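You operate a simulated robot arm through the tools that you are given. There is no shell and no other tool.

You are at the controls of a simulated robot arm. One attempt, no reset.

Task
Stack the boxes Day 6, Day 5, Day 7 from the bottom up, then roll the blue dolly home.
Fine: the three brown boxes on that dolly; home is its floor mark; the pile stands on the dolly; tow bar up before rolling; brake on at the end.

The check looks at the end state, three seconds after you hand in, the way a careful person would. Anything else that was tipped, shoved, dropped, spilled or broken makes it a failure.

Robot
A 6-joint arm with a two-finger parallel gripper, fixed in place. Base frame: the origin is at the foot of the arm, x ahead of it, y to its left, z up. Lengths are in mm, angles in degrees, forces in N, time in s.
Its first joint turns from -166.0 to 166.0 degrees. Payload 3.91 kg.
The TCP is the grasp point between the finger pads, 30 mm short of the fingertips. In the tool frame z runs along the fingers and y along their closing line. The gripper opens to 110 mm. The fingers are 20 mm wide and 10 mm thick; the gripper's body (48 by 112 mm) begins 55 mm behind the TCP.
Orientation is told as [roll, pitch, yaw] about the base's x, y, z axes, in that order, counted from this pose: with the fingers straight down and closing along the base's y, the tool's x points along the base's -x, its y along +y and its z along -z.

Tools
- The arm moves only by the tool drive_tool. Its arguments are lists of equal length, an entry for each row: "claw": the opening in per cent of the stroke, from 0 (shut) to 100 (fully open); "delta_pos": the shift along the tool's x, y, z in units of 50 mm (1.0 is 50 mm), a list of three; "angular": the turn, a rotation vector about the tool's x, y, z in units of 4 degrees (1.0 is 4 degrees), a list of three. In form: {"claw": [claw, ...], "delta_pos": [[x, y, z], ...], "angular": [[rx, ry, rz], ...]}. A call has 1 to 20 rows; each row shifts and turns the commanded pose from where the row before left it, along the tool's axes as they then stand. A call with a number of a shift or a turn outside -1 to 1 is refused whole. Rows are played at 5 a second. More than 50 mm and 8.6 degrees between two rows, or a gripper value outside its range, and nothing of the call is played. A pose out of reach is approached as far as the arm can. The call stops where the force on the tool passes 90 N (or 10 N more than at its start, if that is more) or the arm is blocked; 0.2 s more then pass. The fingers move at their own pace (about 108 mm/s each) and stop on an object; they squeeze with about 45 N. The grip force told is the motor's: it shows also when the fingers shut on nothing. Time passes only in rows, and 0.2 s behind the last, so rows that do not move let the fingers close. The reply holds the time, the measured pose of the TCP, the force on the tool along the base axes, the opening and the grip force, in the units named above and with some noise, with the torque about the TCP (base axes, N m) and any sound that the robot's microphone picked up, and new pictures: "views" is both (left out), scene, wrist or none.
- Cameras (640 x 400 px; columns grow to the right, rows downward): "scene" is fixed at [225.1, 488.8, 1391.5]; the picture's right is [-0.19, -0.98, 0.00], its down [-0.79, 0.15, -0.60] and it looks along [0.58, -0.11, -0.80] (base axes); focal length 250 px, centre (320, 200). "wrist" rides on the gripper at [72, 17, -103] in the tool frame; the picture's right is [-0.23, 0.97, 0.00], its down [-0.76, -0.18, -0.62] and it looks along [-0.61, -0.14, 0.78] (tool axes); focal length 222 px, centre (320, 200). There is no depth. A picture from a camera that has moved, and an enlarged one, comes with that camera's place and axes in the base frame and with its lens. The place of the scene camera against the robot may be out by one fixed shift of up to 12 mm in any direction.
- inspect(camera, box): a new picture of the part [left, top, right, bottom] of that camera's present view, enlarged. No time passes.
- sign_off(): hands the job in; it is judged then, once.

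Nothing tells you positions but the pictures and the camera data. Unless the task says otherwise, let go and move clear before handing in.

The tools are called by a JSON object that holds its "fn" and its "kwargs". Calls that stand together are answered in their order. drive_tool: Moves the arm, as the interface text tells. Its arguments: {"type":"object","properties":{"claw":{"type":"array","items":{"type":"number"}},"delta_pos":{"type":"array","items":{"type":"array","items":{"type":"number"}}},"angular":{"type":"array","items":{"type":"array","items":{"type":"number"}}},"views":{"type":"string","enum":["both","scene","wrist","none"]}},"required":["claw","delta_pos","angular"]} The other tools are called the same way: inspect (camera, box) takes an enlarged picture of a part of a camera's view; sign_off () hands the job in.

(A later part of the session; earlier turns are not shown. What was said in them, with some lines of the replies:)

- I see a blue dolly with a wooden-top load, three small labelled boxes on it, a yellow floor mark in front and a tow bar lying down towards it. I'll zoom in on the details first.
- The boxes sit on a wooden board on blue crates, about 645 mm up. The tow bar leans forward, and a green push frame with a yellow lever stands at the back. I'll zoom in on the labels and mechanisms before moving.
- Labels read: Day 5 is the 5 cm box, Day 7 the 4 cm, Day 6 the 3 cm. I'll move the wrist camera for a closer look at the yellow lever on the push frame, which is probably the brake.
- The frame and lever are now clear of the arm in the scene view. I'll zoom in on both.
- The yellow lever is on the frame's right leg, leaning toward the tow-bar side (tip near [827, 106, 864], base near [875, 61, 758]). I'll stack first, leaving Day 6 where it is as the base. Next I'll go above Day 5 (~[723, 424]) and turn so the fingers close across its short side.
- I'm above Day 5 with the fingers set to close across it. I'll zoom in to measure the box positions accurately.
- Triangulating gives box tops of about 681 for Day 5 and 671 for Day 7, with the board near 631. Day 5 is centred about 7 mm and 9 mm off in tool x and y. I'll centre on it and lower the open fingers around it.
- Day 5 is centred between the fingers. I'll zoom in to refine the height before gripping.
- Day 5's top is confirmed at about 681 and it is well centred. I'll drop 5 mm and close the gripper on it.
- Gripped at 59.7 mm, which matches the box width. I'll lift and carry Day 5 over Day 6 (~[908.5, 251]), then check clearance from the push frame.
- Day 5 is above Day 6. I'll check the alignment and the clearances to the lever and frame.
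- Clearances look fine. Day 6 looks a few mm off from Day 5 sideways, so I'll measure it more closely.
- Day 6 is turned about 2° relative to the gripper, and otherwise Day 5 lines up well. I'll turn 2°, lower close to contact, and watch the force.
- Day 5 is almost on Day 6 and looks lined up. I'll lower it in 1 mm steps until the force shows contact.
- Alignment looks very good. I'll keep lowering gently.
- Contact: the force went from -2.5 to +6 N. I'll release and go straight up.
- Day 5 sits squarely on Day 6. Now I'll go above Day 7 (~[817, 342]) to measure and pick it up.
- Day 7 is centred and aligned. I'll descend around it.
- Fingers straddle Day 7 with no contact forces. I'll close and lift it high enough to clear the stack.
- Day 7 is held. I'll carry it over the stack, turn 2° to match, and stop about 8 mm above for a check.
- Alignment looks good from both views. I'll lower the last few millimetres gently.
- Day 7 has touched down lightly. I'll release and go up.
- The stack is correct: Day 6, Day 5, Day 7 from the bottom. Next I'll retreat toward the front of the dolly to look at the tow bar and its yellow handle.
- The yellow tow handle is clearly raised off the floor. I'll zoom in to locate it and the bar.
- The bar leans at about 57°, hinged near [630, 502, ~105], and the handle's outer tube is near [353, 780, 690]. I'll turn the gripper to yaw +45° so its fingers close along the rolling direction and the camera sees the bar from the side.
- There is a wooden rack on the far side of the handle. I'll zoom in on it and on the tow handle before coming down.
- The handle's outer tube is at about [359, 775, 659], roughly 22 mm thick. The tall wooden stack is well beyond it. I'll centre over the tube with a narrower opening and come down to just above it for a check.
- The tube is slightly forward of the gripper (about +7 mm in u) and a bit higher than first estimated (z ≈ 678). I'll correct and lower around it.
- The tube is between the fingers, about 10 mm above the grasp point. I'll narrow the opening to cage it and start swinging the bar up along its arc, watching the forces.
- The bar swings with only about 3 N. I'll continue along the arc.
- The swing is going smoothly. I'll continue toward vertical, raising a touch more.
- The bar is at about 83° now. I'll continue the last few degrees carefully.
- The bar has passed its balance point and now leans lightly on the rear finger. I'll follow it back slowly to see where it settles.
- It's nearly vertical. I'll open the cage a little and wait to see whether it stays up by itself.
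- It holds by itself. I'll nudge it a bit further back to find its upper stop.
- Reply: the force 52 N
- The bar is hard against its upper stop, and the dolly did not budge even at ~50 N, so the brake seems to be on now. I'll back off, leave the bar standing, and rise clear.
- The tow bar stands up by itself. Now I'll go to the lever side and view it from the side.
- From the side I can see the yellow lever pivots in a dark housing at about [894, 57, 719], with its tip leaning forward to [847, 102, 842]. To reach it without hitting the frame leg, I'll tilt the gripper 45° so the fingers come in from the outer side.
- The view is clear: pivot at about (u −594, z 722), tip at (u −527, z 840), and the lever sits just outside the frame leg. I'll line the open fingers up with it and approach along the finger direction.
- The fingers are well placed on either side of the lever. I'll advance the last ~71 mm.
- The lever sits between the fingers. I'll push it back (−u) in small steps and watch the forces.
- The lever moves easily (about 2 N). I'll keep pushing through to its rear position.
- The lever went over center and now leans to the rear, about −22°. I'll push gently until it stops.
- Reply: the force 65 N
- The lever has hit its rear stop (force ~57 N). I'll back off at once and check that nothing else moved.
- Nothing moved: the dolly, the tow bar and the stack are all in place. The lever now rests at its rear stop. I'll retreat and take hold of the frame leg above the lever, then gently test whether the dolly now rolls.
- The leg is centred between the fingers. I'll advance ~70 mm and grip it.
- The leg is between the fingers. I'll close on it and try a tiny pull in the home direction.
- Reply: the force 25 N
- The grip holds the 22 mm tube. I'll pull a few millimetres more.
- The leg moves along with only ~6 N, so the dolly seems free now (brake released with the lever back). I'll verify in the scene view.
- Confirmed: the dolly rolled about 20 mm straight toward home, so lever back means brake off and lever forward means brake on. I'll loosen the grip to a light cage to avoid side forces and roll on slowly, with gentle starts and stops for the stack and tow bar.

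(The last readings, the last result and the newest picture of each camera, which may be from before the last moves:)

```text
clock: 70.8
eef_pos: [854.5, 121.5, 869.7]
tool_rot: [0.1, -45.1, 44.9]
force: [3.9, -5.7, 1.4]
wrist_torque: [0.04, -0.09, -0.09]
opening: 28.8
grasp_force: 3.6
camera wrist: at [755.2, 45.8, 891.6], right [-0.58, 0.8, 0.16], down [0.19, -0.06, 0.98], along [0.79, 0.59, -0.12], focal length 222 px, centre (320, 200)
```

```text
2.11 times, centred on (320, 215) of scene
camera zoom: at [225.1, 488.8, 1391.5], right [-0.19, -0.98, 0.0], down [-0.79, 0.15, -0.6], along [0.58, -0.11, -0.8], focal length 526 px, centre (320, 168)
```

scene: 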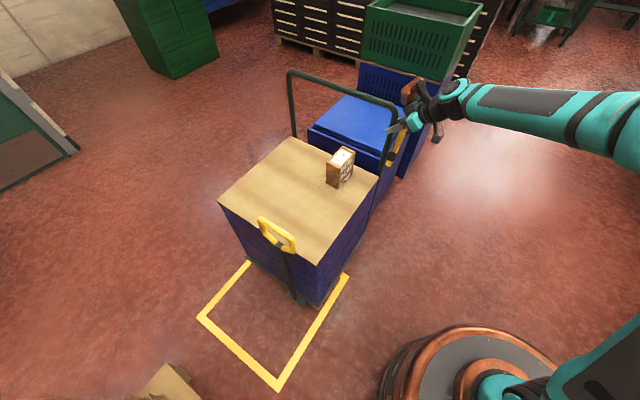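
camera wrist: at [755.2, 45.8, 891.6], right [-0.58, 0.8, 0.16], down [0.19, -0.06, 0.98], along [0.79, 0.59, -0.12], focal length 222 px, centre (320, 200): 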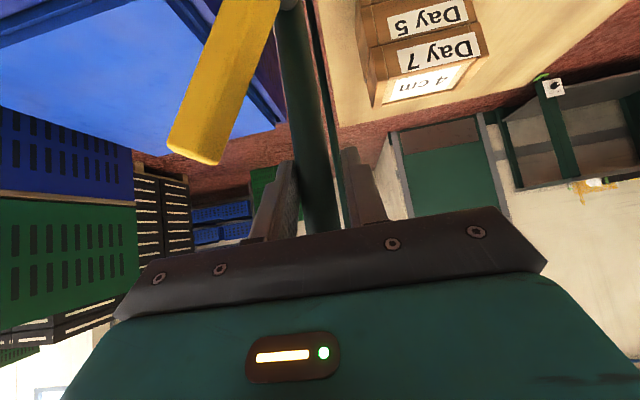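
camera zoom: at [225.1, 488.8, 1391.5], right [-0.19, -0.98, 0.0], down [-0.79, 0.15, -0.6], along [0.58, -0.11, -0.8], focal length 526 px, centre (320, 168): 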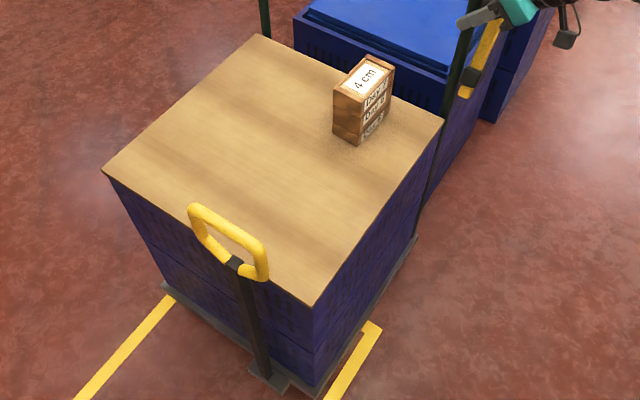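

It's rolling straight, with the stack and tow bar steady. I'll continue about 128 mm.

{"fn": "drive_tool", "kwargs": {"claw": [23, 23, 23, 23, 23, 23, 23, 23, 23, 23, 23, 23, 23, 23, 23, 23, 23, 23, 23, 23], "delta_pos": [[0, 0.04, 0], [0, 0.08, 0], [0, 0.12, 0], [0, 0.15, 0], [0, 0.16, 0], [0, 0.16, 0], [0, 0.16, 0], [0, 0.16, 0], [0, 0.16, 0], [0, 0.16, 0], [0, 0.16, 0], [0, 0.16, 0], [0, 0.16, 0], [0, 0.16, 0], [0, 0.16, 0], [0, 0.14, 0], [0, 0.12, 0], [0, 0.09, 0], [0, 0.05, 0], [0, 0.02, 0]], "angular": [[0, 0, 0], [0, 0, 0], [0, 0, 0], [0, 0, 0], [0, 0, 0], [0, 0, 0], [0, 0, 0], [0, 0, 0], [0, 0, 0], [0, 0, 0], [0, 0, 0], [0, 0, 0], [0, 0, 0], [0, 0, 0], [0, 0, 0], [0, 0, 0], [0, 0, 0], [0, 0, 0], [0, 0, 0], [0, 0, 0]]}}

{"fn": "inspect", "kwargs": {"camera": "scene", "box": [200, 120, 420, 340]}}

```text
clock: 75.0
eef_pos: [763.4, 211.9, 870.8]
tool_rot: [-0.1, -44.9, 44.9]
force: [5.7, -3.5, -2.7]
wrist_torque: [0.05, -0.01, -0.05]
opening: 28.6
grasp_force: 3.1
camera wrist: at [664.6, 136.6, 891.8], right [-0.58, 0.8, 0.16], down [0.19, -0.06, 0.98], along [0.79, 0.59, -0.12], focal length 222 px, centre (320, 200)
```

scene: 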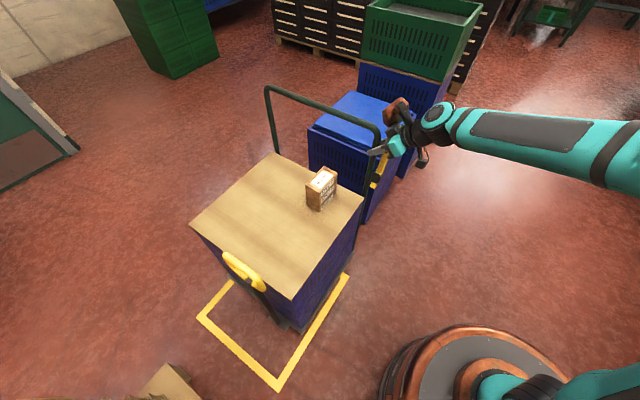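
wrist: 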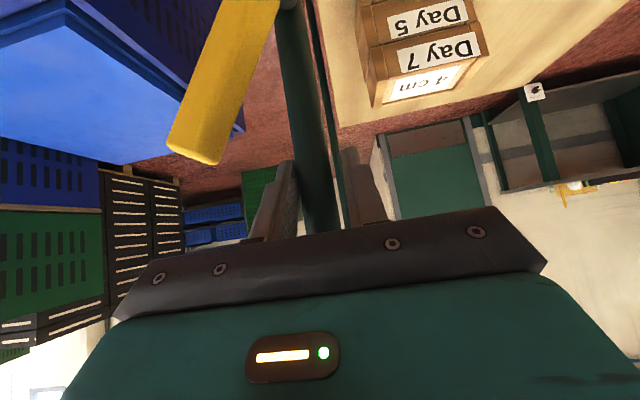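

```text
1.82 times, centred on (310, 230) of scene
camera zoom: at [225.1, 488.8, 1391.5], right [-0.19, -0.98, 0.0], down [-0.79, 0.15, -0.6], along [0.58, -0.11, -0.8], focal length 455 px, centre (338, 146)
```

zoom: 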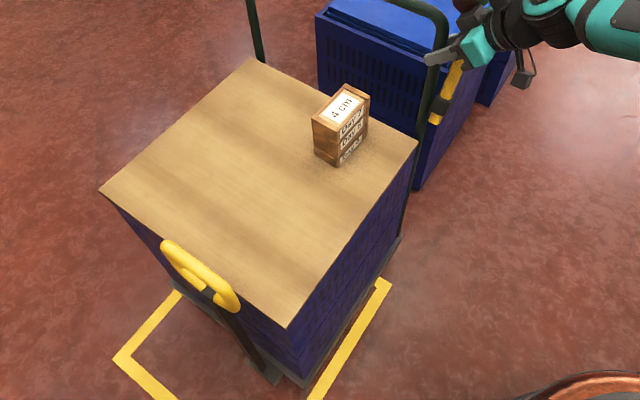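

All steady. I'll roll another ~120 mm, then measure before the final adjustment.

{"fn": "drive_tool", "kwargs": {"claw": [23, 23, 23, 23, 23, 23, 23, 23, 23, 23, 23, 23, 23, 23, 23, 23, 23, 23, 23, 23], "delta_pos": [[0, 0.04, 0], [0, 0.08, 0], [0, 0.12, 0], [0, 0.15, 0], [0, 0.16, 0], [0, 0.16, 0], [0, 0.16, 0], [0, 0.16, 0], [0, 0.16, 0], [0, 0.16, 0], [0, 0.16, 0], [0, 0.16, 0], [0, 0.16, 0], [0, 0.16, 0], [0, 0.13, 0], [0, 0.1, 0], [0, 0.07, 0], [0, 0.04, 0], [0, 0.02, 0], [0, 0.0, 0]], "angular": [[0, 0, 0], [0, 0, 0], [0, 0, 0], [0, 0, 0], [0, 0, 0], [0, 0, 0], [0, 0, 0], [0, 0, 0], [0, 0, 0], [0, 0, 0], [0, 0, 0], [0, 0, 0], [0, 0, 0], [0, 0, 0], [0, 0, 0], [0, 0, 0], [0, 0, 0], [0, 0, 0], [0, 0, 0], [0, 0, 0]]}}

{"fn": "inspect", "kwargs": {"camera": "scene", "box": [180, 240, 380, 400]}}

{"fn": "inspect", "kwargs": {"camera": "scene", "box": [280, 240, 380, 340]}}

```text
clock: 79.2
eef_pos: [679.8, 295.7, 870.0]
tool_rot: [0.0, -45.0, 45.0]
force: [7.1, -1.6, 0.4]
wrist_torque: [-0.01, 0.0, -0.06]
opening: 28.7
grasp_force: 3.4
camera wrist: at [581.3, 219.6, 891.7], right [-0.58, 0.8, 0.16], down [0.19, -0.06, 0.98], along [0.79, 0.59, -0.12], focal length 222 px, centre (320, 200)
```

scene: 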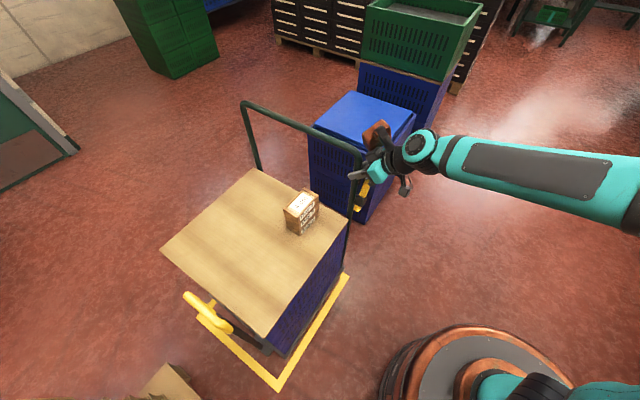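
wrist: 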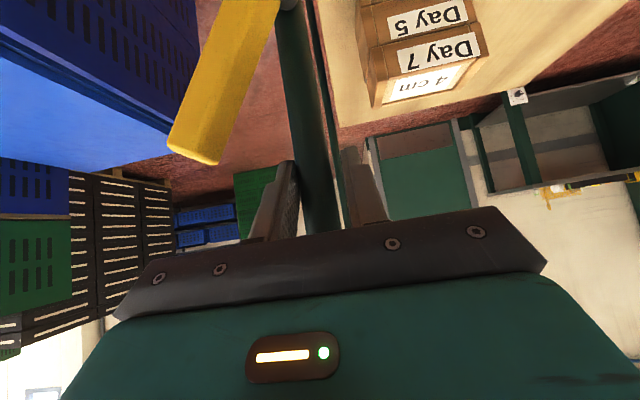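

```text
2.50 times, centred on (280, 320) of scene
camera zoom: at [225.1, 488.8, 1391.5], right [-0.19, -0.98, 0.0], down [-0.79, 0.15, -0.6], along [0.58, -0.11, -0.8], focal length 625 px, centre (420, -100)
```

zoom: 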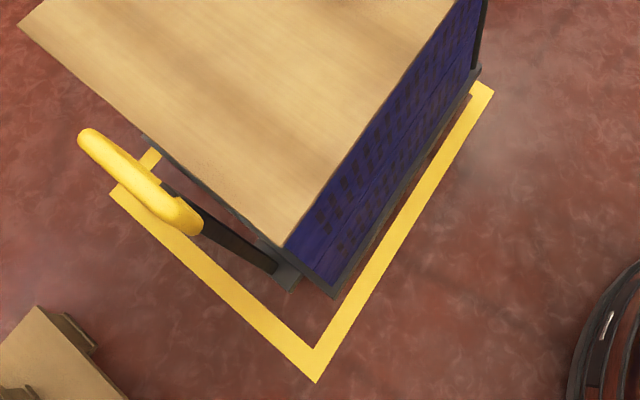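

```text
4.00 times, centred on (330, 290) of scene
camera zoom: at [225.1, 488.8, 1391.5], right [-0.19, -0.98, 0.0], down [-0.79, 0.15, -0.6], along [0.58, -0.11, -0.8], focal length 1000 px, centre (280, -160)
```

zoom: 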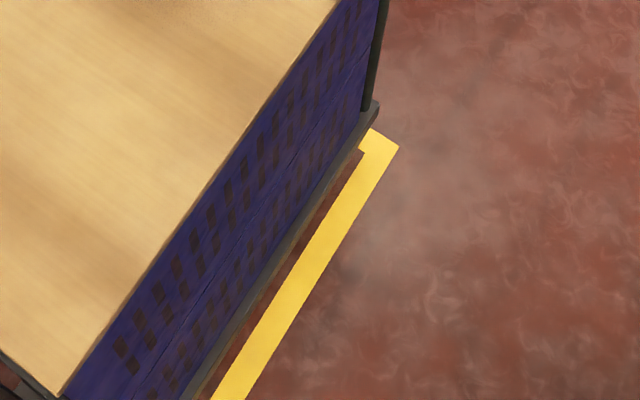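

About 43 mm remain for the deck (and its bracket) to sit centred inside the yellow frame. I'll do the final gentle roll.

{"fn": "drive_tool", "kwargs": {"claw": [23, 23, 23, 23, 23, 23, 23, 23, 23, 23, 23, 23], "delta_pos": [[0, 0.04, 0], [0, 0.08, 0], [0, 0.12, 0], [0, 0.14, 0], [0, 0.14, 0], [0, 0.12, 0], [0, 0.1, 0], [0, 0.06, 0], [0, 0.04, 0], [0, 0.02, 0], [0, 0, 0], [0, 0, 0]], "angular": [[0, 0, 0], [0, 0, 0], [0, 0, 0], [0, 0, 0], [0, 0, 0], [0, 0, 0], [0, 0, 0], [0, 0, 0], [0, 0, 0], [0, 0, 0], [0, 0, 0], [0, 0, 0]]}}

{"fn": "inspect", "kwargs": {"camera": "scene", "box": [180, 240, 380, 400]}}

{"fn": "inspect", "kwargs": {"camera": "scene", "box": [280, 240, 380, 340]}}

```text
clock: 81.8
eef_pos: [650.8, 325.2, 870.1]
tool_rot: [0.0, -45.0, 45.1]
force: [4.0, -4.3, 2.4]
wrist_torque: [-0.03, -0.1, -0.06]
opening: 27.9
grasp_force: 2.5
camera wrist: at [550.5, 250.0, 891.6], right [-0.58, 0.8, 0.16], down [0.19, -0.06, 0.98], along [0.79, 0.59, -0.12], focal length 222 px, centre (320, 200)
```

scene: 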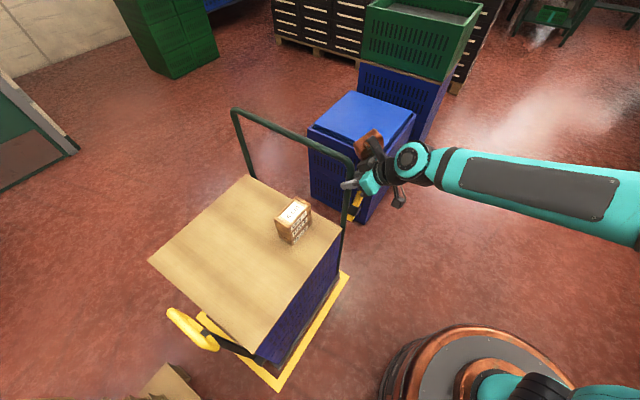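
wrist: 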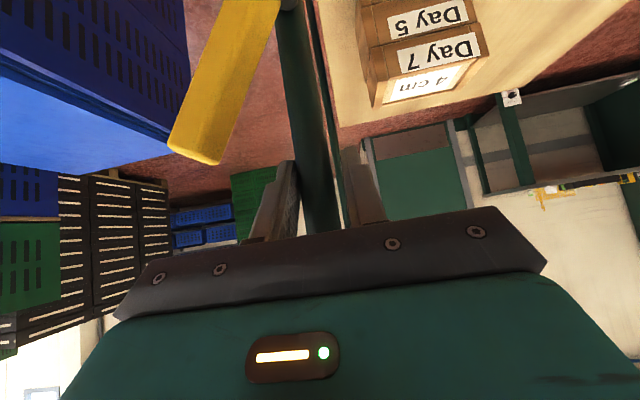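

```text
2.50 times, centred on (280, 320) of scene
camera zoom: at [225.1, 488.8, 1391.5], right [-0.19, -0.98, 0.0], down [-0.79, 0.15, -0.6], along [0.58, -0.11, -0.8], focal length 625 px, centre (420, -100)
```

zoom: 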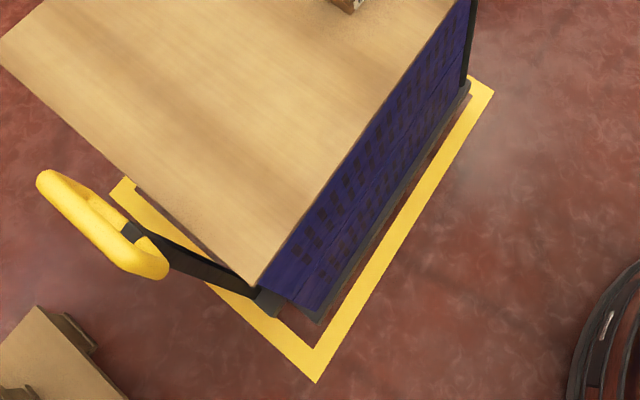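

```text
4.00 times, centred on (330, 290) of scene
camera zoom: at [225.1, 488.8, 1391.5], right [-0.19, -0.98, 0.0], down [-0.79, 0.15, -0.6], along [0.58, -0.11, -0.8], focal length 1000 px, centre (280, -160)
```

zoom: 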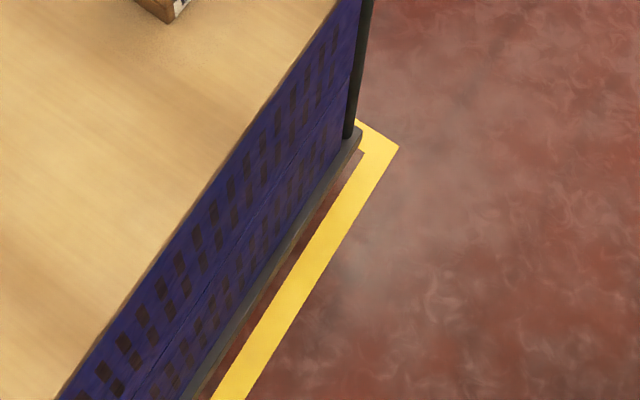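

The deck now sits centred inside the yellow frame and the tow bar is still up. Next I'll let go of the leg, back away and line up on the lever to put the brake on.

{"fn": "drive_tool", "kwargs": {"claw": [60, 60, 60, 60, 60, 60, 60], "delta_pos": [[0, 0, 0], [0, 0, 0], [0, 0, -0.7], [0, 0, -0.72], [0.608, -0.47, 0.07], [0.608, -0.47, 0.07], [0, 0, 0]], "angular": [[0, 0, 0], [0, 0, 0], [0, 0, 0], [0, 0, 0], [0, 0, 0], [0, 0, 0], [0, 0, 0]]}}

{"fn": "inspect", "kwargs": {"camera": "wrist", "box": [160, 60, 480, 260]}}

{"fn": "inspect", "kwargs": {"camera": "scene", "box": [180, 100, 420, 340]}}

```text
clock: 83.4
eef_pos: [621.0, 228.9, 872.1]
tool_rot: [0.0, -45.0, 45.2]
force: [0.6, 0.7, -0.6]
wrist_torque: [0.04, -0.03, 0.0]
opening: 66.0
grasp_force: 0.0
camera wrist: at [521.5, 153.3, 893.5], right [-0.58, 0.8, 0.16], down [0.19, -0.06, 0.98], along [0.79, 0.59, -0.12], focal length 222 px, centre (320, 200)
```

scene: 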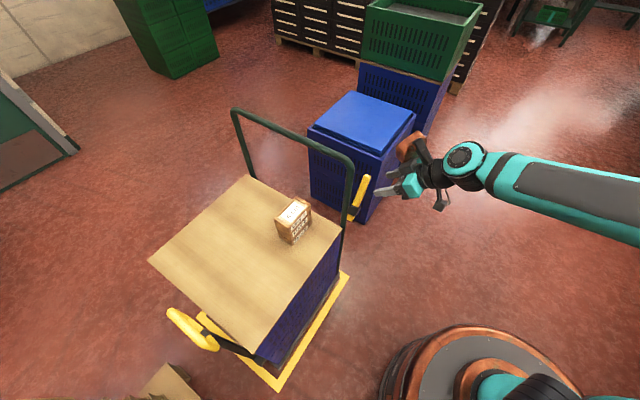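
wrist: 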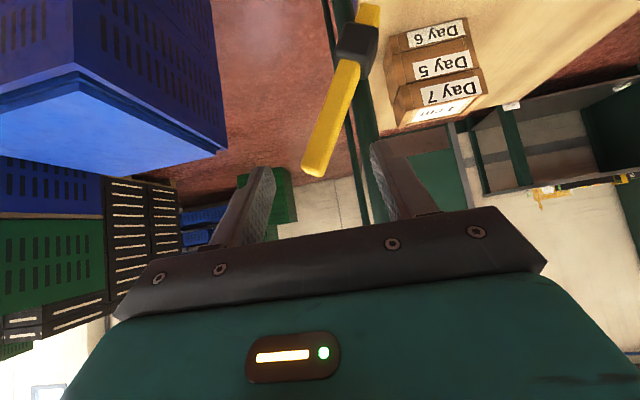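

```text
2.00 times, centred on (320, 160) of wrist
camera zoom: at [521.5, 153.3, 893.5], right [-0.58, 0.8, 0.16], down [0.19, -0.06, 0.98], along [0.79, 0.59, -0.12], focal length 444 px, centre (320, 280)
```

zoom: 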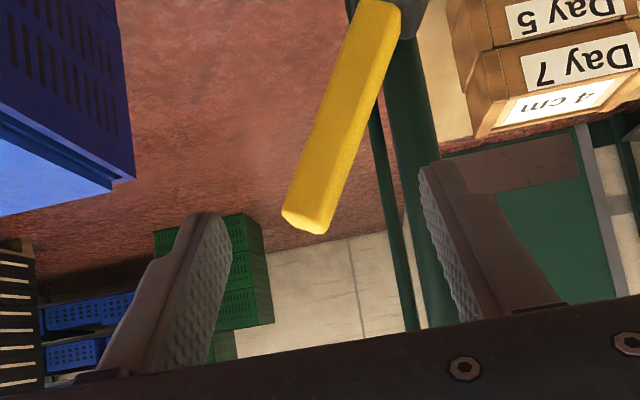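

```text
1.67 times, centred on (300, 220) of scene
camera zoom: at [225.1, 488.8, 1391.5], right [-0.19, -0.98, 0.0], down [-0.79, 0.15, -0.6], along [0.58, -0.11, -0.8], focal length 417 px, centre (353, 167)
```

zoom: 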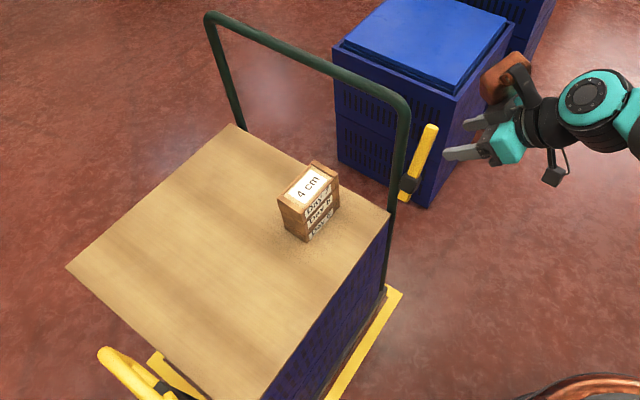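

The lever is between the fingers. I'll advance and then push it forward (+u) to put the brake on.

{"fn": "drive_tool", "kwargs": {"claw": [60, 60, 60, 60], "delta_pos": [[0, 0, 0.5], [0, 0, 0.5], [0, 0, 0.42], [0, 0, 0]], "angular": [[0, 0, 0], [0, 0, 0], [0, 0, 0], [0, 0, 0]], "views": "wrist"}}

{"fn": "inspect", "kwargs": {"camera": "wrist", "box": [160, 60, 480, 260]}}

```text
clock: 84.4
eef_pos: [657.3, 265.8, 821.8]
tool_rot: [-0.1, -45.1, 45.1]
force: [-0.2, 0.9, 0.1]
wrist_torque: [0.01, 0.0, 0.0]
opening: 66.3
grasp_force: 0.0
camera wrist: at [557.4, 189.9, 843.2], right [-0.58, 0.8, 0.16], down [0.19, -0.06, 0.98], along [0.79, 0.59, -0.12], focal length 222 px, centre (320, 200)
```

wrist: 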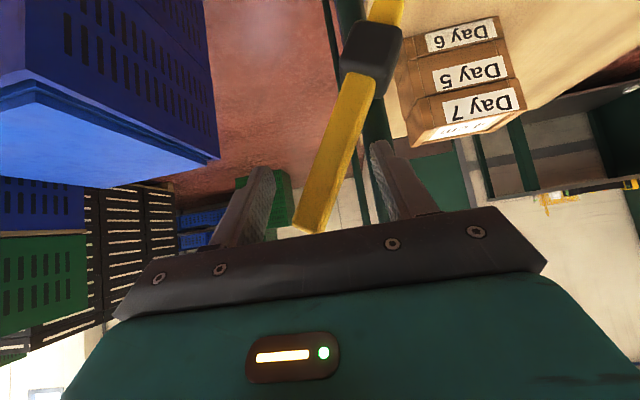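

```text
2.00 times, centred on (320, 160) of wrist
camera zoom: at [557.4, 189.9, 843.2], right [-0.58, 0.8, 0.16], down [0.19, -0.06, 0.98], along [0.79, 0.59, -0.12], focal length 444 px, centre (320, 280)
```

zoom: 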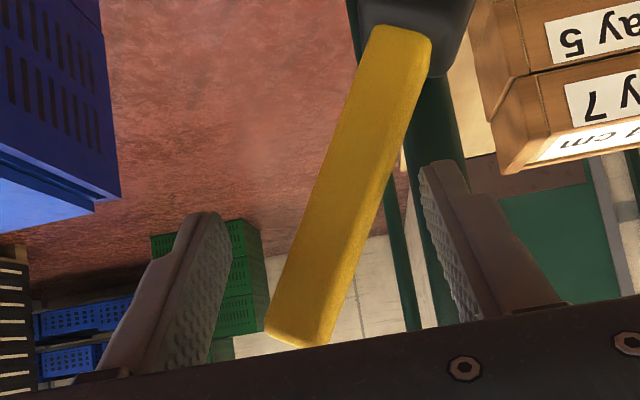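

In position. I'll push the lever forward in steps.

{"fn": "drive_tool", "kwargs": {"claw": [60, 60, 60, 60, 60], "delta_pos": [[0, 0.25, 0], [0, 0.25, 0], [-0.04, 0.25, -0.04], [-0.04, 0.2, -0.04], [0, 0, 0]], "angular": [[0, 0, 0], [0, 0, 0], [0, 0, 0], [0, 0, 0], [0, 0, 0]]}}

{"fn": "inspect", "kwargs": {"camera": "wrist", "box": [160, 60, 480, 260]}}

{"fn": "inspect", "kwargs": {"camera": "scene", "box": [280, 240, 380, 340]}}

```text
clock: 85.6
eef_pos: [622.1, 298.5, 829.6]
tool_rot: [-0.1, -45.1, 45.1]
force: [0.6, -3.2, 0.3]
wrist_torque: [0.0, -0.02, -0.06]
opening: 67.6
grasp_force: 2.0
camera wrist: at [523.6, 223.5, 849.8], right [-0.58, 0.8, 0.16], down [0.19, -0.06, 0.98], along [0.79, 0.59, -0.12], focal length 222 px, centre (320, 200)
```

scene: 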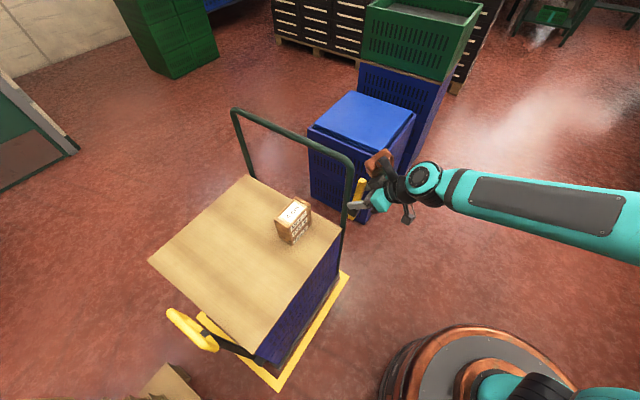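
wrist: 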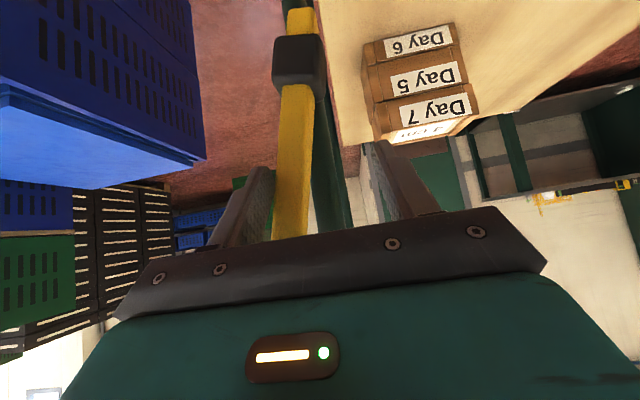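

```text
2.00 times, centred on (320, 160) of wrist
camera zoom: at [523.6, 223.5, 849.8], right [-0.58, 0.8, 0.16], down [0.19, -0.06, 0.98], along [0.79, 0.59, -0.12], focal length 444 px, centre (320, 280)
```

zoom: 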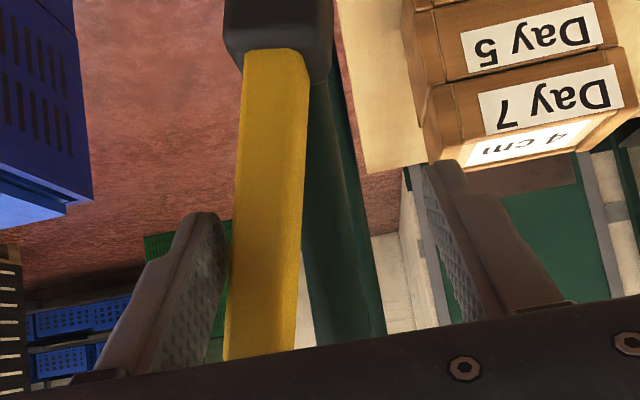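

```text
4.00 times, centred on (330, 290) of scene
camera zoom: at [225.1, 488.8, 1391.5], right [-0.19, -0.98, 0.0], down [-0.79, 0.15, -0.6], along [0.58, -0.11, -0.8], focal length 1000 px, centre (280, -160)
```

zoom: 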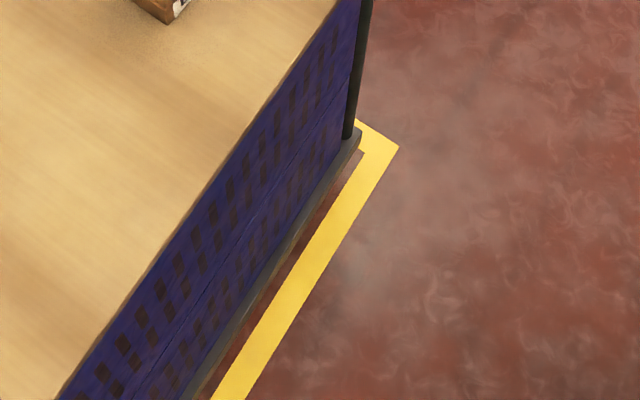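

The dolly stays put while the lever swings. I'll continue forward past center.

{"fn": "drive_tool", "kwargs": {"claw": [60, 60, 60, 60], "delta_pos": [[0, 0.25, 0], [0, 0.25, 0], [0, 0.2, 0], [0, 0, 0]], "angular": [[0, 0, 0], [0, 0, 0], [0, 0, 0], [0, 0, 0]]}}

{"fn": "inspect", "kwargs": {"camera": "wrist", "box": [160, 60, 480, 260]}}

{"fn": "inspect", "kwargs": {"camera": "scene", "box": [280, 240, 380, 340]}}

```text
clock: 86.6
eef_pos: [598.2, 324.2, 826.8]
tool_rot: [0.0, -45.0, 45.1]
force: [2.6, -3.8, 1.6]
wrist_torque: [-0.12, -0.19, -0.1]
opening: 68.7
grasp_force: 2.7
camera wrist: at [499.1, 248.4, 849.4], right [-0.58, 0.8, 0.16], down [0.19, -0.06, 0.98], along [0.79, 0.59, -0.12], focal length 222 px, centre (320, 200)
```

scene: 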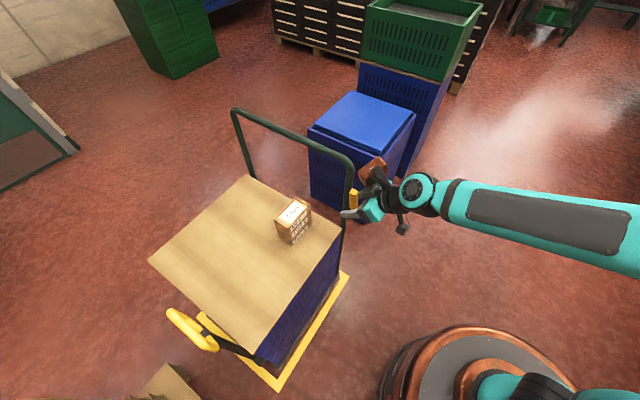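
wrist: 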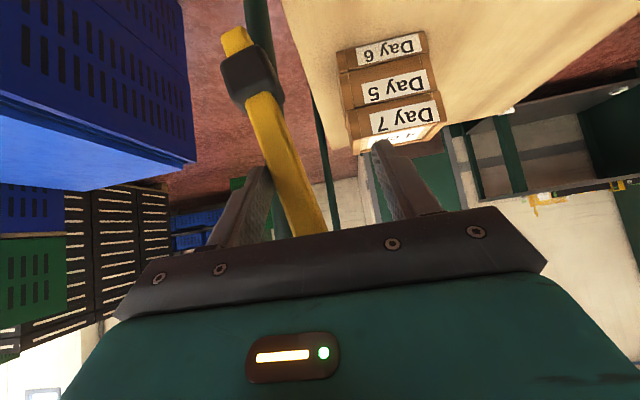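

```text
2.00 times, centred on (320, 160) of wrist
camera zoom: at [499.1, 248.4, 849.4], right [-0.58, 0.8, 0.16], down [0.19, -0.06, 0.98], along [0.79, 0.59, -0.12], focal length 444 px, centre (320, 280)
```

zoom: 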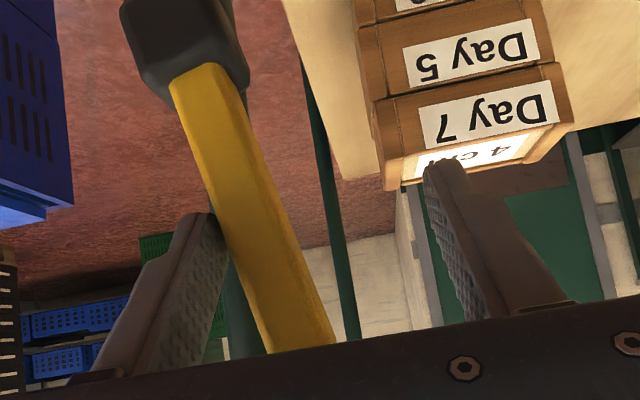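

```text
4.00 times, centred on (330, 290) of scene
camera zoom: at [225.1, 488.8, 1391.5], right [-0.19, -0.98, 0.0], down [-0.79, 0.15, -0.6], along [0.58, -0.11, -0.8], focal length 1000 px, centre (280, -160)
```

zoom: 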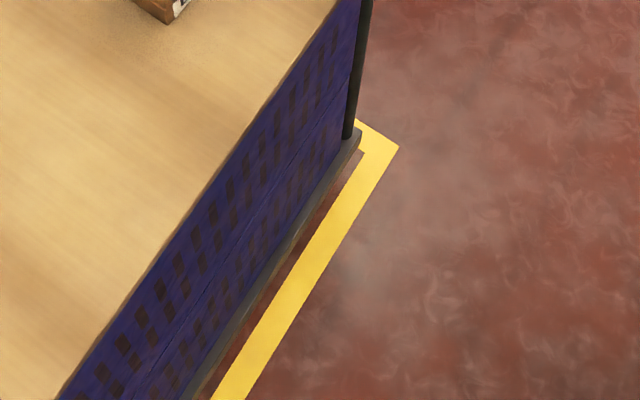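

The lever is forward of vertical, about +15°. I'll keep going in small steps to its forward stop.

{"fn": "drive_tool", "kwargs": {"claw": [60, 60, 60], "delta_pos": [[0, 0.16, 0], [0, 0.16, 0], [0, 0, 0]], "angular": [[0, 0, 0], [0, 0, 0], [0, 0, 0]], "views": "none"}}

{"fn": "inspect", "kwargs": {"camera": "wrist", "box": [160, 0, 480, 260]}}

{"fn": "inspect", "kwargs": {"camera": "scene", "box": [280, 240, 380, 340]}}

```text
clock: 87.4
eef_pos: [585.3, 336.6, 827.2]
tool_rot: [0.1, -45.0, 45.1]
force: [-1.0, 0.5, 0.5]
wrist_torque: [-0.01, 0.0, -0.01]
opening: 66.0
grasp_force: 0.0
```

```text
1.54 times, centred on (320, 130) of wrist
camera zoom: at [487.3, 260.4, 849.5], right [-0.58, 0.8, 0.16], down [0.19, -0.06, 0.98], along [0.79, 0.6, -0.12], focal length 342 px, centre (320, 308)
```

zoom: 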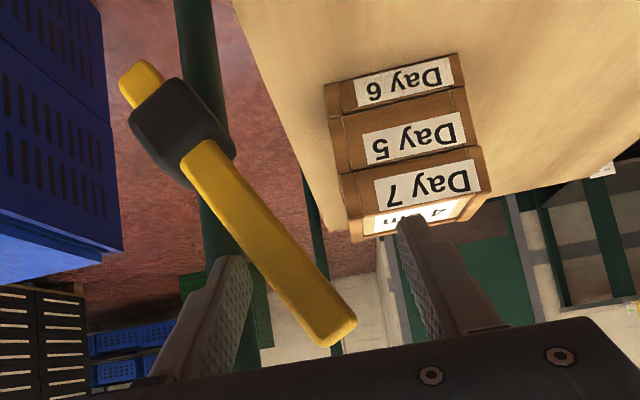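

```text
4.00 times, centred on (330, 290) of scene
camera zoom: at [225.1, 488.8, 1391.5], right [-0.19, -0.98, 0.0], down [-0.79, 0.15, -0.6], along [0.58, -0.11, -0.8], focal length 1000 px, centre (280, -160)
```

zoom: 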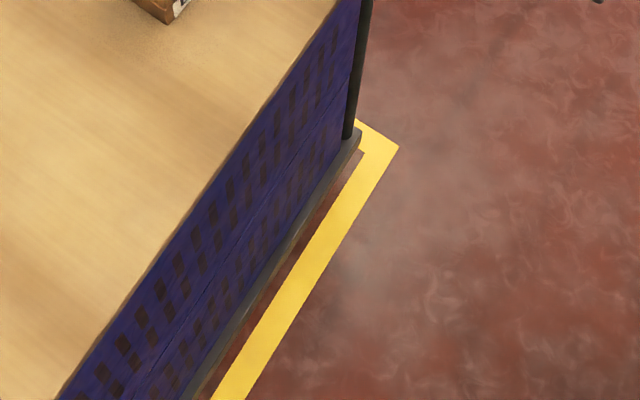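

The lever snapped forward to the same angle as at the start (about 28–30°), and the dolly did not move. I'll back out and then check that the brake holds by lightly pulling the leg again.

{"fn": "drive_tool", "kwargs": {"claw": [60, 60, 60, 50, 50, 50, 50], "delta_pos": [[0, -0.12, 0], [0, 0, -0.7], [0, 0, -0.72], [-0.573, -0.5, -0.035], [-0.573, -0.5, -0.035], [0, 0, 0], [0, 0, 0]], "angular": [[0, 0, 0], [0, 0, 0], [0, 0, 0], [0, 0, 0], [0, 0, 0], [0, 0, 0], [0, 0, 0]]}}

{"fn": "inspect", "kwargs": {"camera": "wrist", "box": [160, 0, 480, 260]}}

{"fn": "inspect", "kwargs": {"camera": "scene", "box": [180, 100, 420, 340]}}

```text
clock: 89.0
eef_pos: [617.7, 286.7, 920.7]
tool_rot: [0.0, -45.0, 45.1]
force: [0.0, -0.2, 0.3]
wrist_torque: [-0.01, 0.01, 0.02]
opening: 54.8
grasp_force: 0.0
camera wrist: at [517.7, 211.9, 942.8], right [-0.58, 0.8, 0.16], down [0.19, -0.06, 0.98], along [0.79, 0.59, -0.12], focal length 222 px, centre (320, 200)
```

scene: 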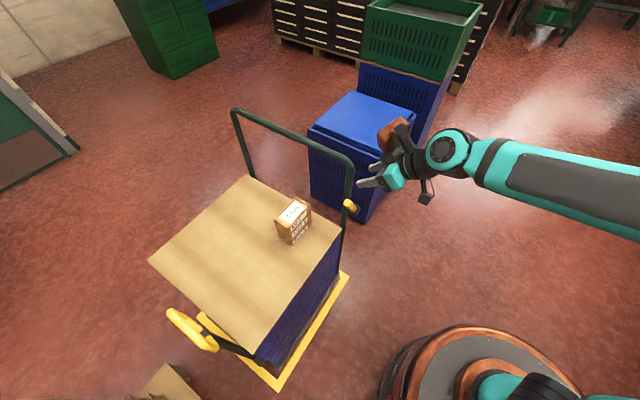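
wrist: 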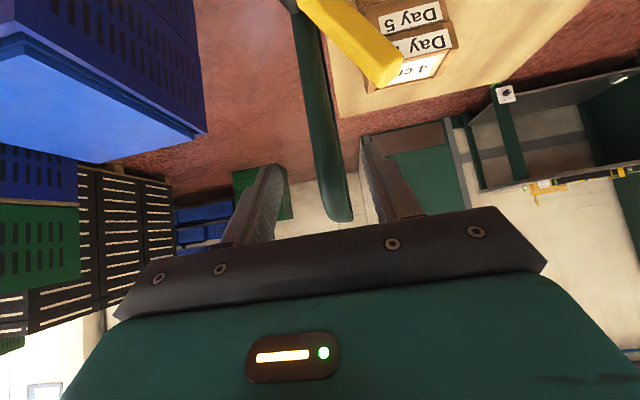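

```text
1.54 times, centred on (320, 130) of wrist
camera zoom: at [517.7, 211.9, 942.8], right [-0.58, 0.8, 0.16], down [0.19, -0.06, 0.98], along [0.79, 0.59, -0.12], focal length 342 px, centre (320, 308)
```

zoom: 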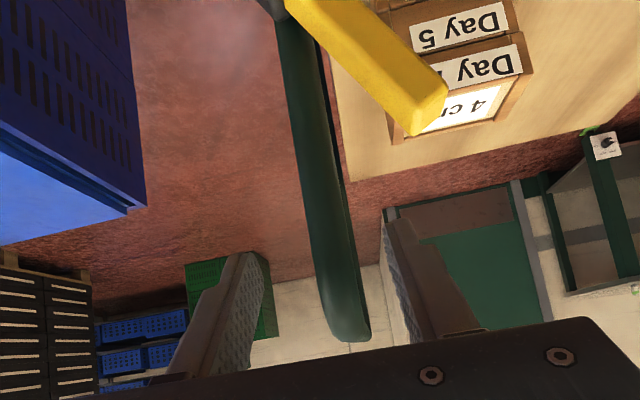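

```text
1.67 times, centred on (300, 220) of scene
camera zoom: at [225.1, 488.8, 1391.5], right [-0.19, -0.98, 0.0], down [-0.79, 0.15, -0.6], along [0.58, -0.11, -0.8], focal length 417 px, centre (353, 167)
```

zoom: 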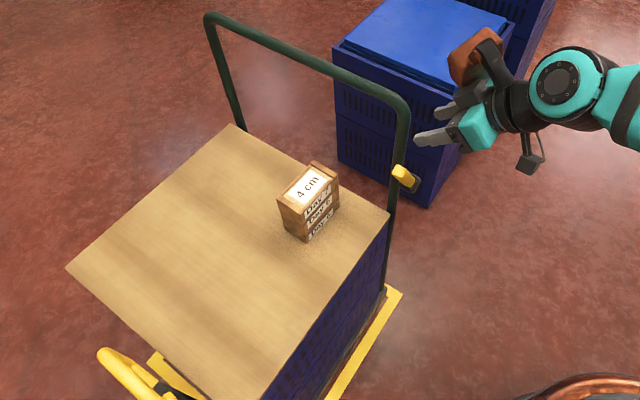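

Lever is forward. I'll slip around the leg again and do a light brake test.

{"fn": "drive_tool", "kwargs": {"claw": [50, 50, 50, 23, 23, 23], "delta_pos": [[0, 0, 0.5], [0, 0, 0.5], [0, 0, 0.42], [0, 0, 0], [0, 0, 0], [0, 0, 0]], "angular": [[0, 0, 0], [0, 0, 0], [0, 0, 0], [0, 0, 0], [0, 0, 0], [0, 0, 0]], "views": "none"}}

{"fn": "drive_tool", "kwargs": {"claw": [23, 23, 23], "delta_pos": [[0, 0.06, 0], [0, 0, 0], [0, 0, 0]], "angular": [[0, 0, 0], [0, 0, 0], [0, 0, 0]], "views": "none"}}

```text
clock: 90.4
eef_pos: [653.1, 323.3, 870.1]
tool_rot: [0.0, -45.0, 45.2]
force: [-1.7, 3.4, 0.7]
wrist_torque: [0.12, 0.08, 0.07]
opening: 27.0
grasp_force: 1.9
```

```text
clock: 91.2
eef_pos: [650.9, 324.8, 869.7]
tool_rot: [0.1, -45.0, 45.1]
force: [0.4, 0.0, -0.1]
wrist_torque: [0.04, 0.0, -0.02]
opening: 25.4
grasp_force: 0.0
```

{"fn": "drive_tool", "kwargs": {"claw": [23, 23, 23], "delta_pos": [[0, 0.06, 0], [0, 0, 0], [0, 0, 0]], "angular": [[0, 0, 0], [0, 0, 0], [0, 0, 0]], "views": "none"}}

{"fn": "drive_tool", "kwargs": {"claw": [23, 23, 23], "delta_pos": [[0, 0.08, 0], [0, 0, 0], [0, 0, 0]], "angular": [[0, 0, 0], [0, 0, 0], [0, 0, 0]], "views": "none"}}

```text
clock: 92.0
eef_pos: [649.4, 326.6, 870.5]
tool_rot: [0.0, -45.2, 44.9]
force: [4.9, -1.3, 0.1]
wrist_torque: [0.04, -0.01, 0.0]
opening: 27.8
grasp_force: 2.8
```

```text
clock: 92.8
eef_pos: [647.6, 327.9, 870.5]
tool_rot: [0.0, -45.0, 45.1]
force: [13.5, -11.9, -0.4]
wrist_torque: [-0.05, -0.06, -0.17]
opening: 34.4
grasp_force: 8.9
```

The force is now building (18 N) without the dolly following; earlier it rolled at ~6 N. I'll push one notch more and check the picture.

{"fn": "drive_tool", "kwargs": {"claw": [23, 23, 23], "delta_pos": [[0, 0.06, 0], [0, 0, 0], [0, 0, 0]], "angular": [[0, 0, 0], [0, 0, 0], [0, 0, 0]], "views": "none"}}

{"fn": "inspect", "kwargs": {"camera": "scene", "box": [280, 240, 380, 340]}}

```text
clock: 93.6
eef_pos: [645.1, 331.0, 870.9]
tool_rot: [0.0, -45.1, 45.0]
force: [23.4, -19.1, 1.2]
wrist_torque: [-0.04, -0.26, -0.29]
opening: 40.1
grasp_force: 15.1
```

```text
4.00 times, centred on (330, 290) of scene
camera zoom: at [225.1, 488.8, 1391.5], right [-0.19, -0.98, 0.0], down [-0.79, 0.15, -0.6], along [0.58, -0.11, -0.8], focal length 1000 px, centre (280, -160)
```

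zoom: 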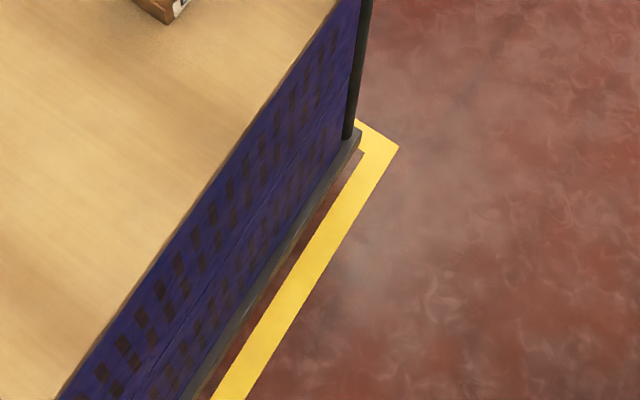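

At 30 N the dolly stays fixed, so the brake is on. I'll unload, open and back well clear.

{"fn": "drive_tool", "kwargs": {"claw": [23, 23, 50, 50, 50, 50, 50, 50, 50, 50], "delta_pos": [[0, -0.13, 0], [0, -0.1, 0], [0, 0, 0], [0, 0, 0], [0, 0, -0.6], [0, 0, -0.8], [0, 0, -0.9], [0, 0, -0.9], [0, 0, -0.9], [0, 0, 0]], "angular": [[0, 0, 0], [0, 0, 0], [0, 0, 0], [0, 0, 0], [0, 0, 0], [0, 0, 0], [0, 0, 0], [0, 0, 0], [0, 0, 0], [0, 0, 0]]}}

{"fn": "inspect", "kwargs": {"camera": "scene", "box": [120, 80, 420, 400]}}

{"fn": "inspect", "kwargs": {"camera": "scene", "box": [260, 180, 360, 270]}}

{"fn": "inspect", "kwargs": {"camera": "scene", "box": [150, 280, 310, 400]}}

```text
clock: 95.8
eef_pos: [548.8, 220.5, 1018.2]
tool_rot: [0.1, -45.0, 45.1]
force: [0.1, 0.3, -0.1]
wrist_torque: [0.0, -0.01, -0.02]
opening: 54.7
grasp_force: 0.1
camera wrist: at [449.5, 144.9, 1039.0], right [-0.58, 0.8, 0.16], down [0.19, -0.06, 0.98], along [0.79, 0.6, -0.12], focal length 222 px, centre (320, 200)
```

scene: 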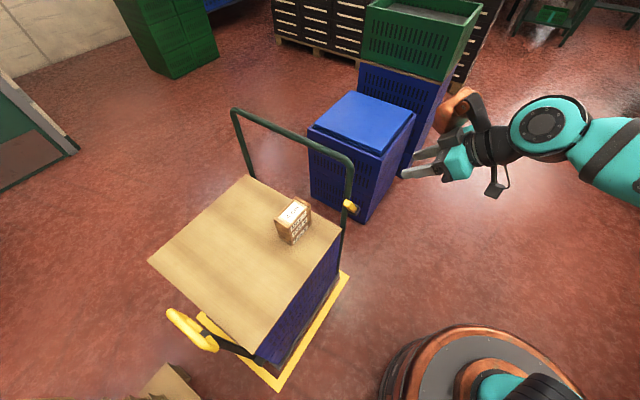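
wrist: 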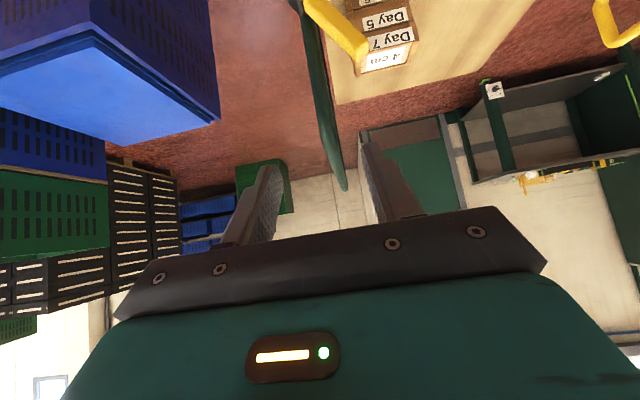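

```text
1.25 times, centred on (270, 240) of scene
camera zoom: at [225.1, 488.8, 1391.5], right [-0.19, -0.98, 0.0], down [-0.79, 0.15, -0.6], along [0.58, -0.11, -0.8], focal length 313 px, centre (382, 150)
```

zoom: 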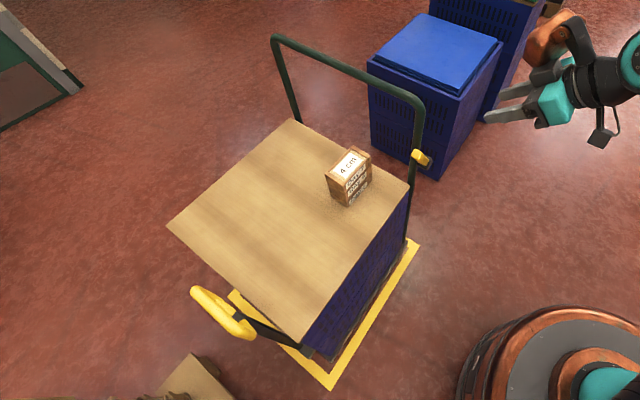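

```text
4.44 times, centred on (310, 225) of scene
camera zoom: at [225.1, 488.8, 1391.5], right [-0.19, -0.98, 0.0], down [-0.79, 0.15, -0.6], along [0.58, -0.11, -0.8], focal length 1112 px, centre (364, 89)
```

zoom: 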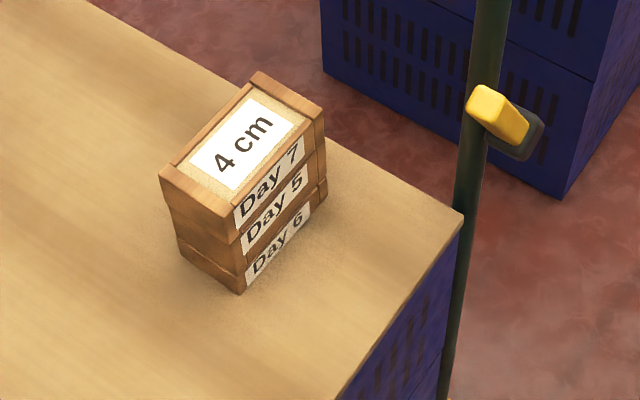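

```text
3.33 times, centred on (230, 340) of scene
camera zoom: at [225.1, 488.8, 1391.5], right [-0.19, -0.98, 0.0], down [-0.79, 0.15, -0.6], along [0.58, -0.11, -0.8], focal length 834 px, centre (620, -267)
```

zoom: 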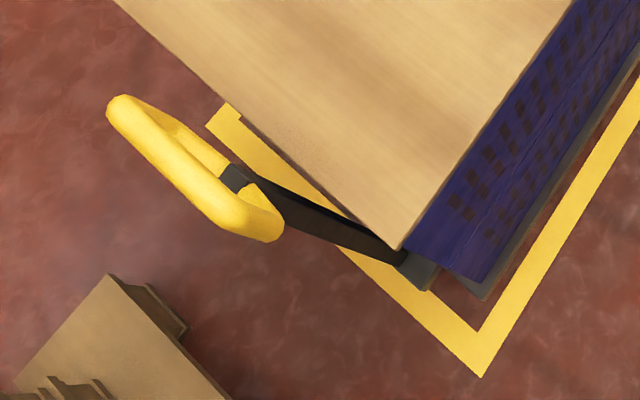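

Everything checks out. The stack reads Day 6, Day 5, Day 7 from the bottom, the dolly is inside its yellow mark, and the tow bar is upright. The brake lever is forward and held at 30 N, and the gripper is clear. I'm handing in.

{"fn": "sign_off", "kwargs": {}}

```text
The job is handed in.
```

The dolly is home and I've handed the job in; I don't have the verdict yet.

- **Stack:** Day 6, Day 5 and Day 7 from the bottom up, squarely aligned on the dolly's board.
- **Dolly:** rolled about 352 mm, and by my measurements its deck sits centred inside the yellow floor mark.
- **Tow bar:** raised before rolling, and it is still standing upright.
- **Brake:** on, with the lever back in its forward position. I pulled the frame with about 30 N and the dolly did not move, whereas with the brake off it rolled at about 6 N.
- **Contacts:** I leaned too hard twice, about 50 N on the tow bar at its upper stop and about 57 N on the brake lever at its rear stop. Nothing visibly shifted either time.

The gripper was open and clear of everything when I handed in.
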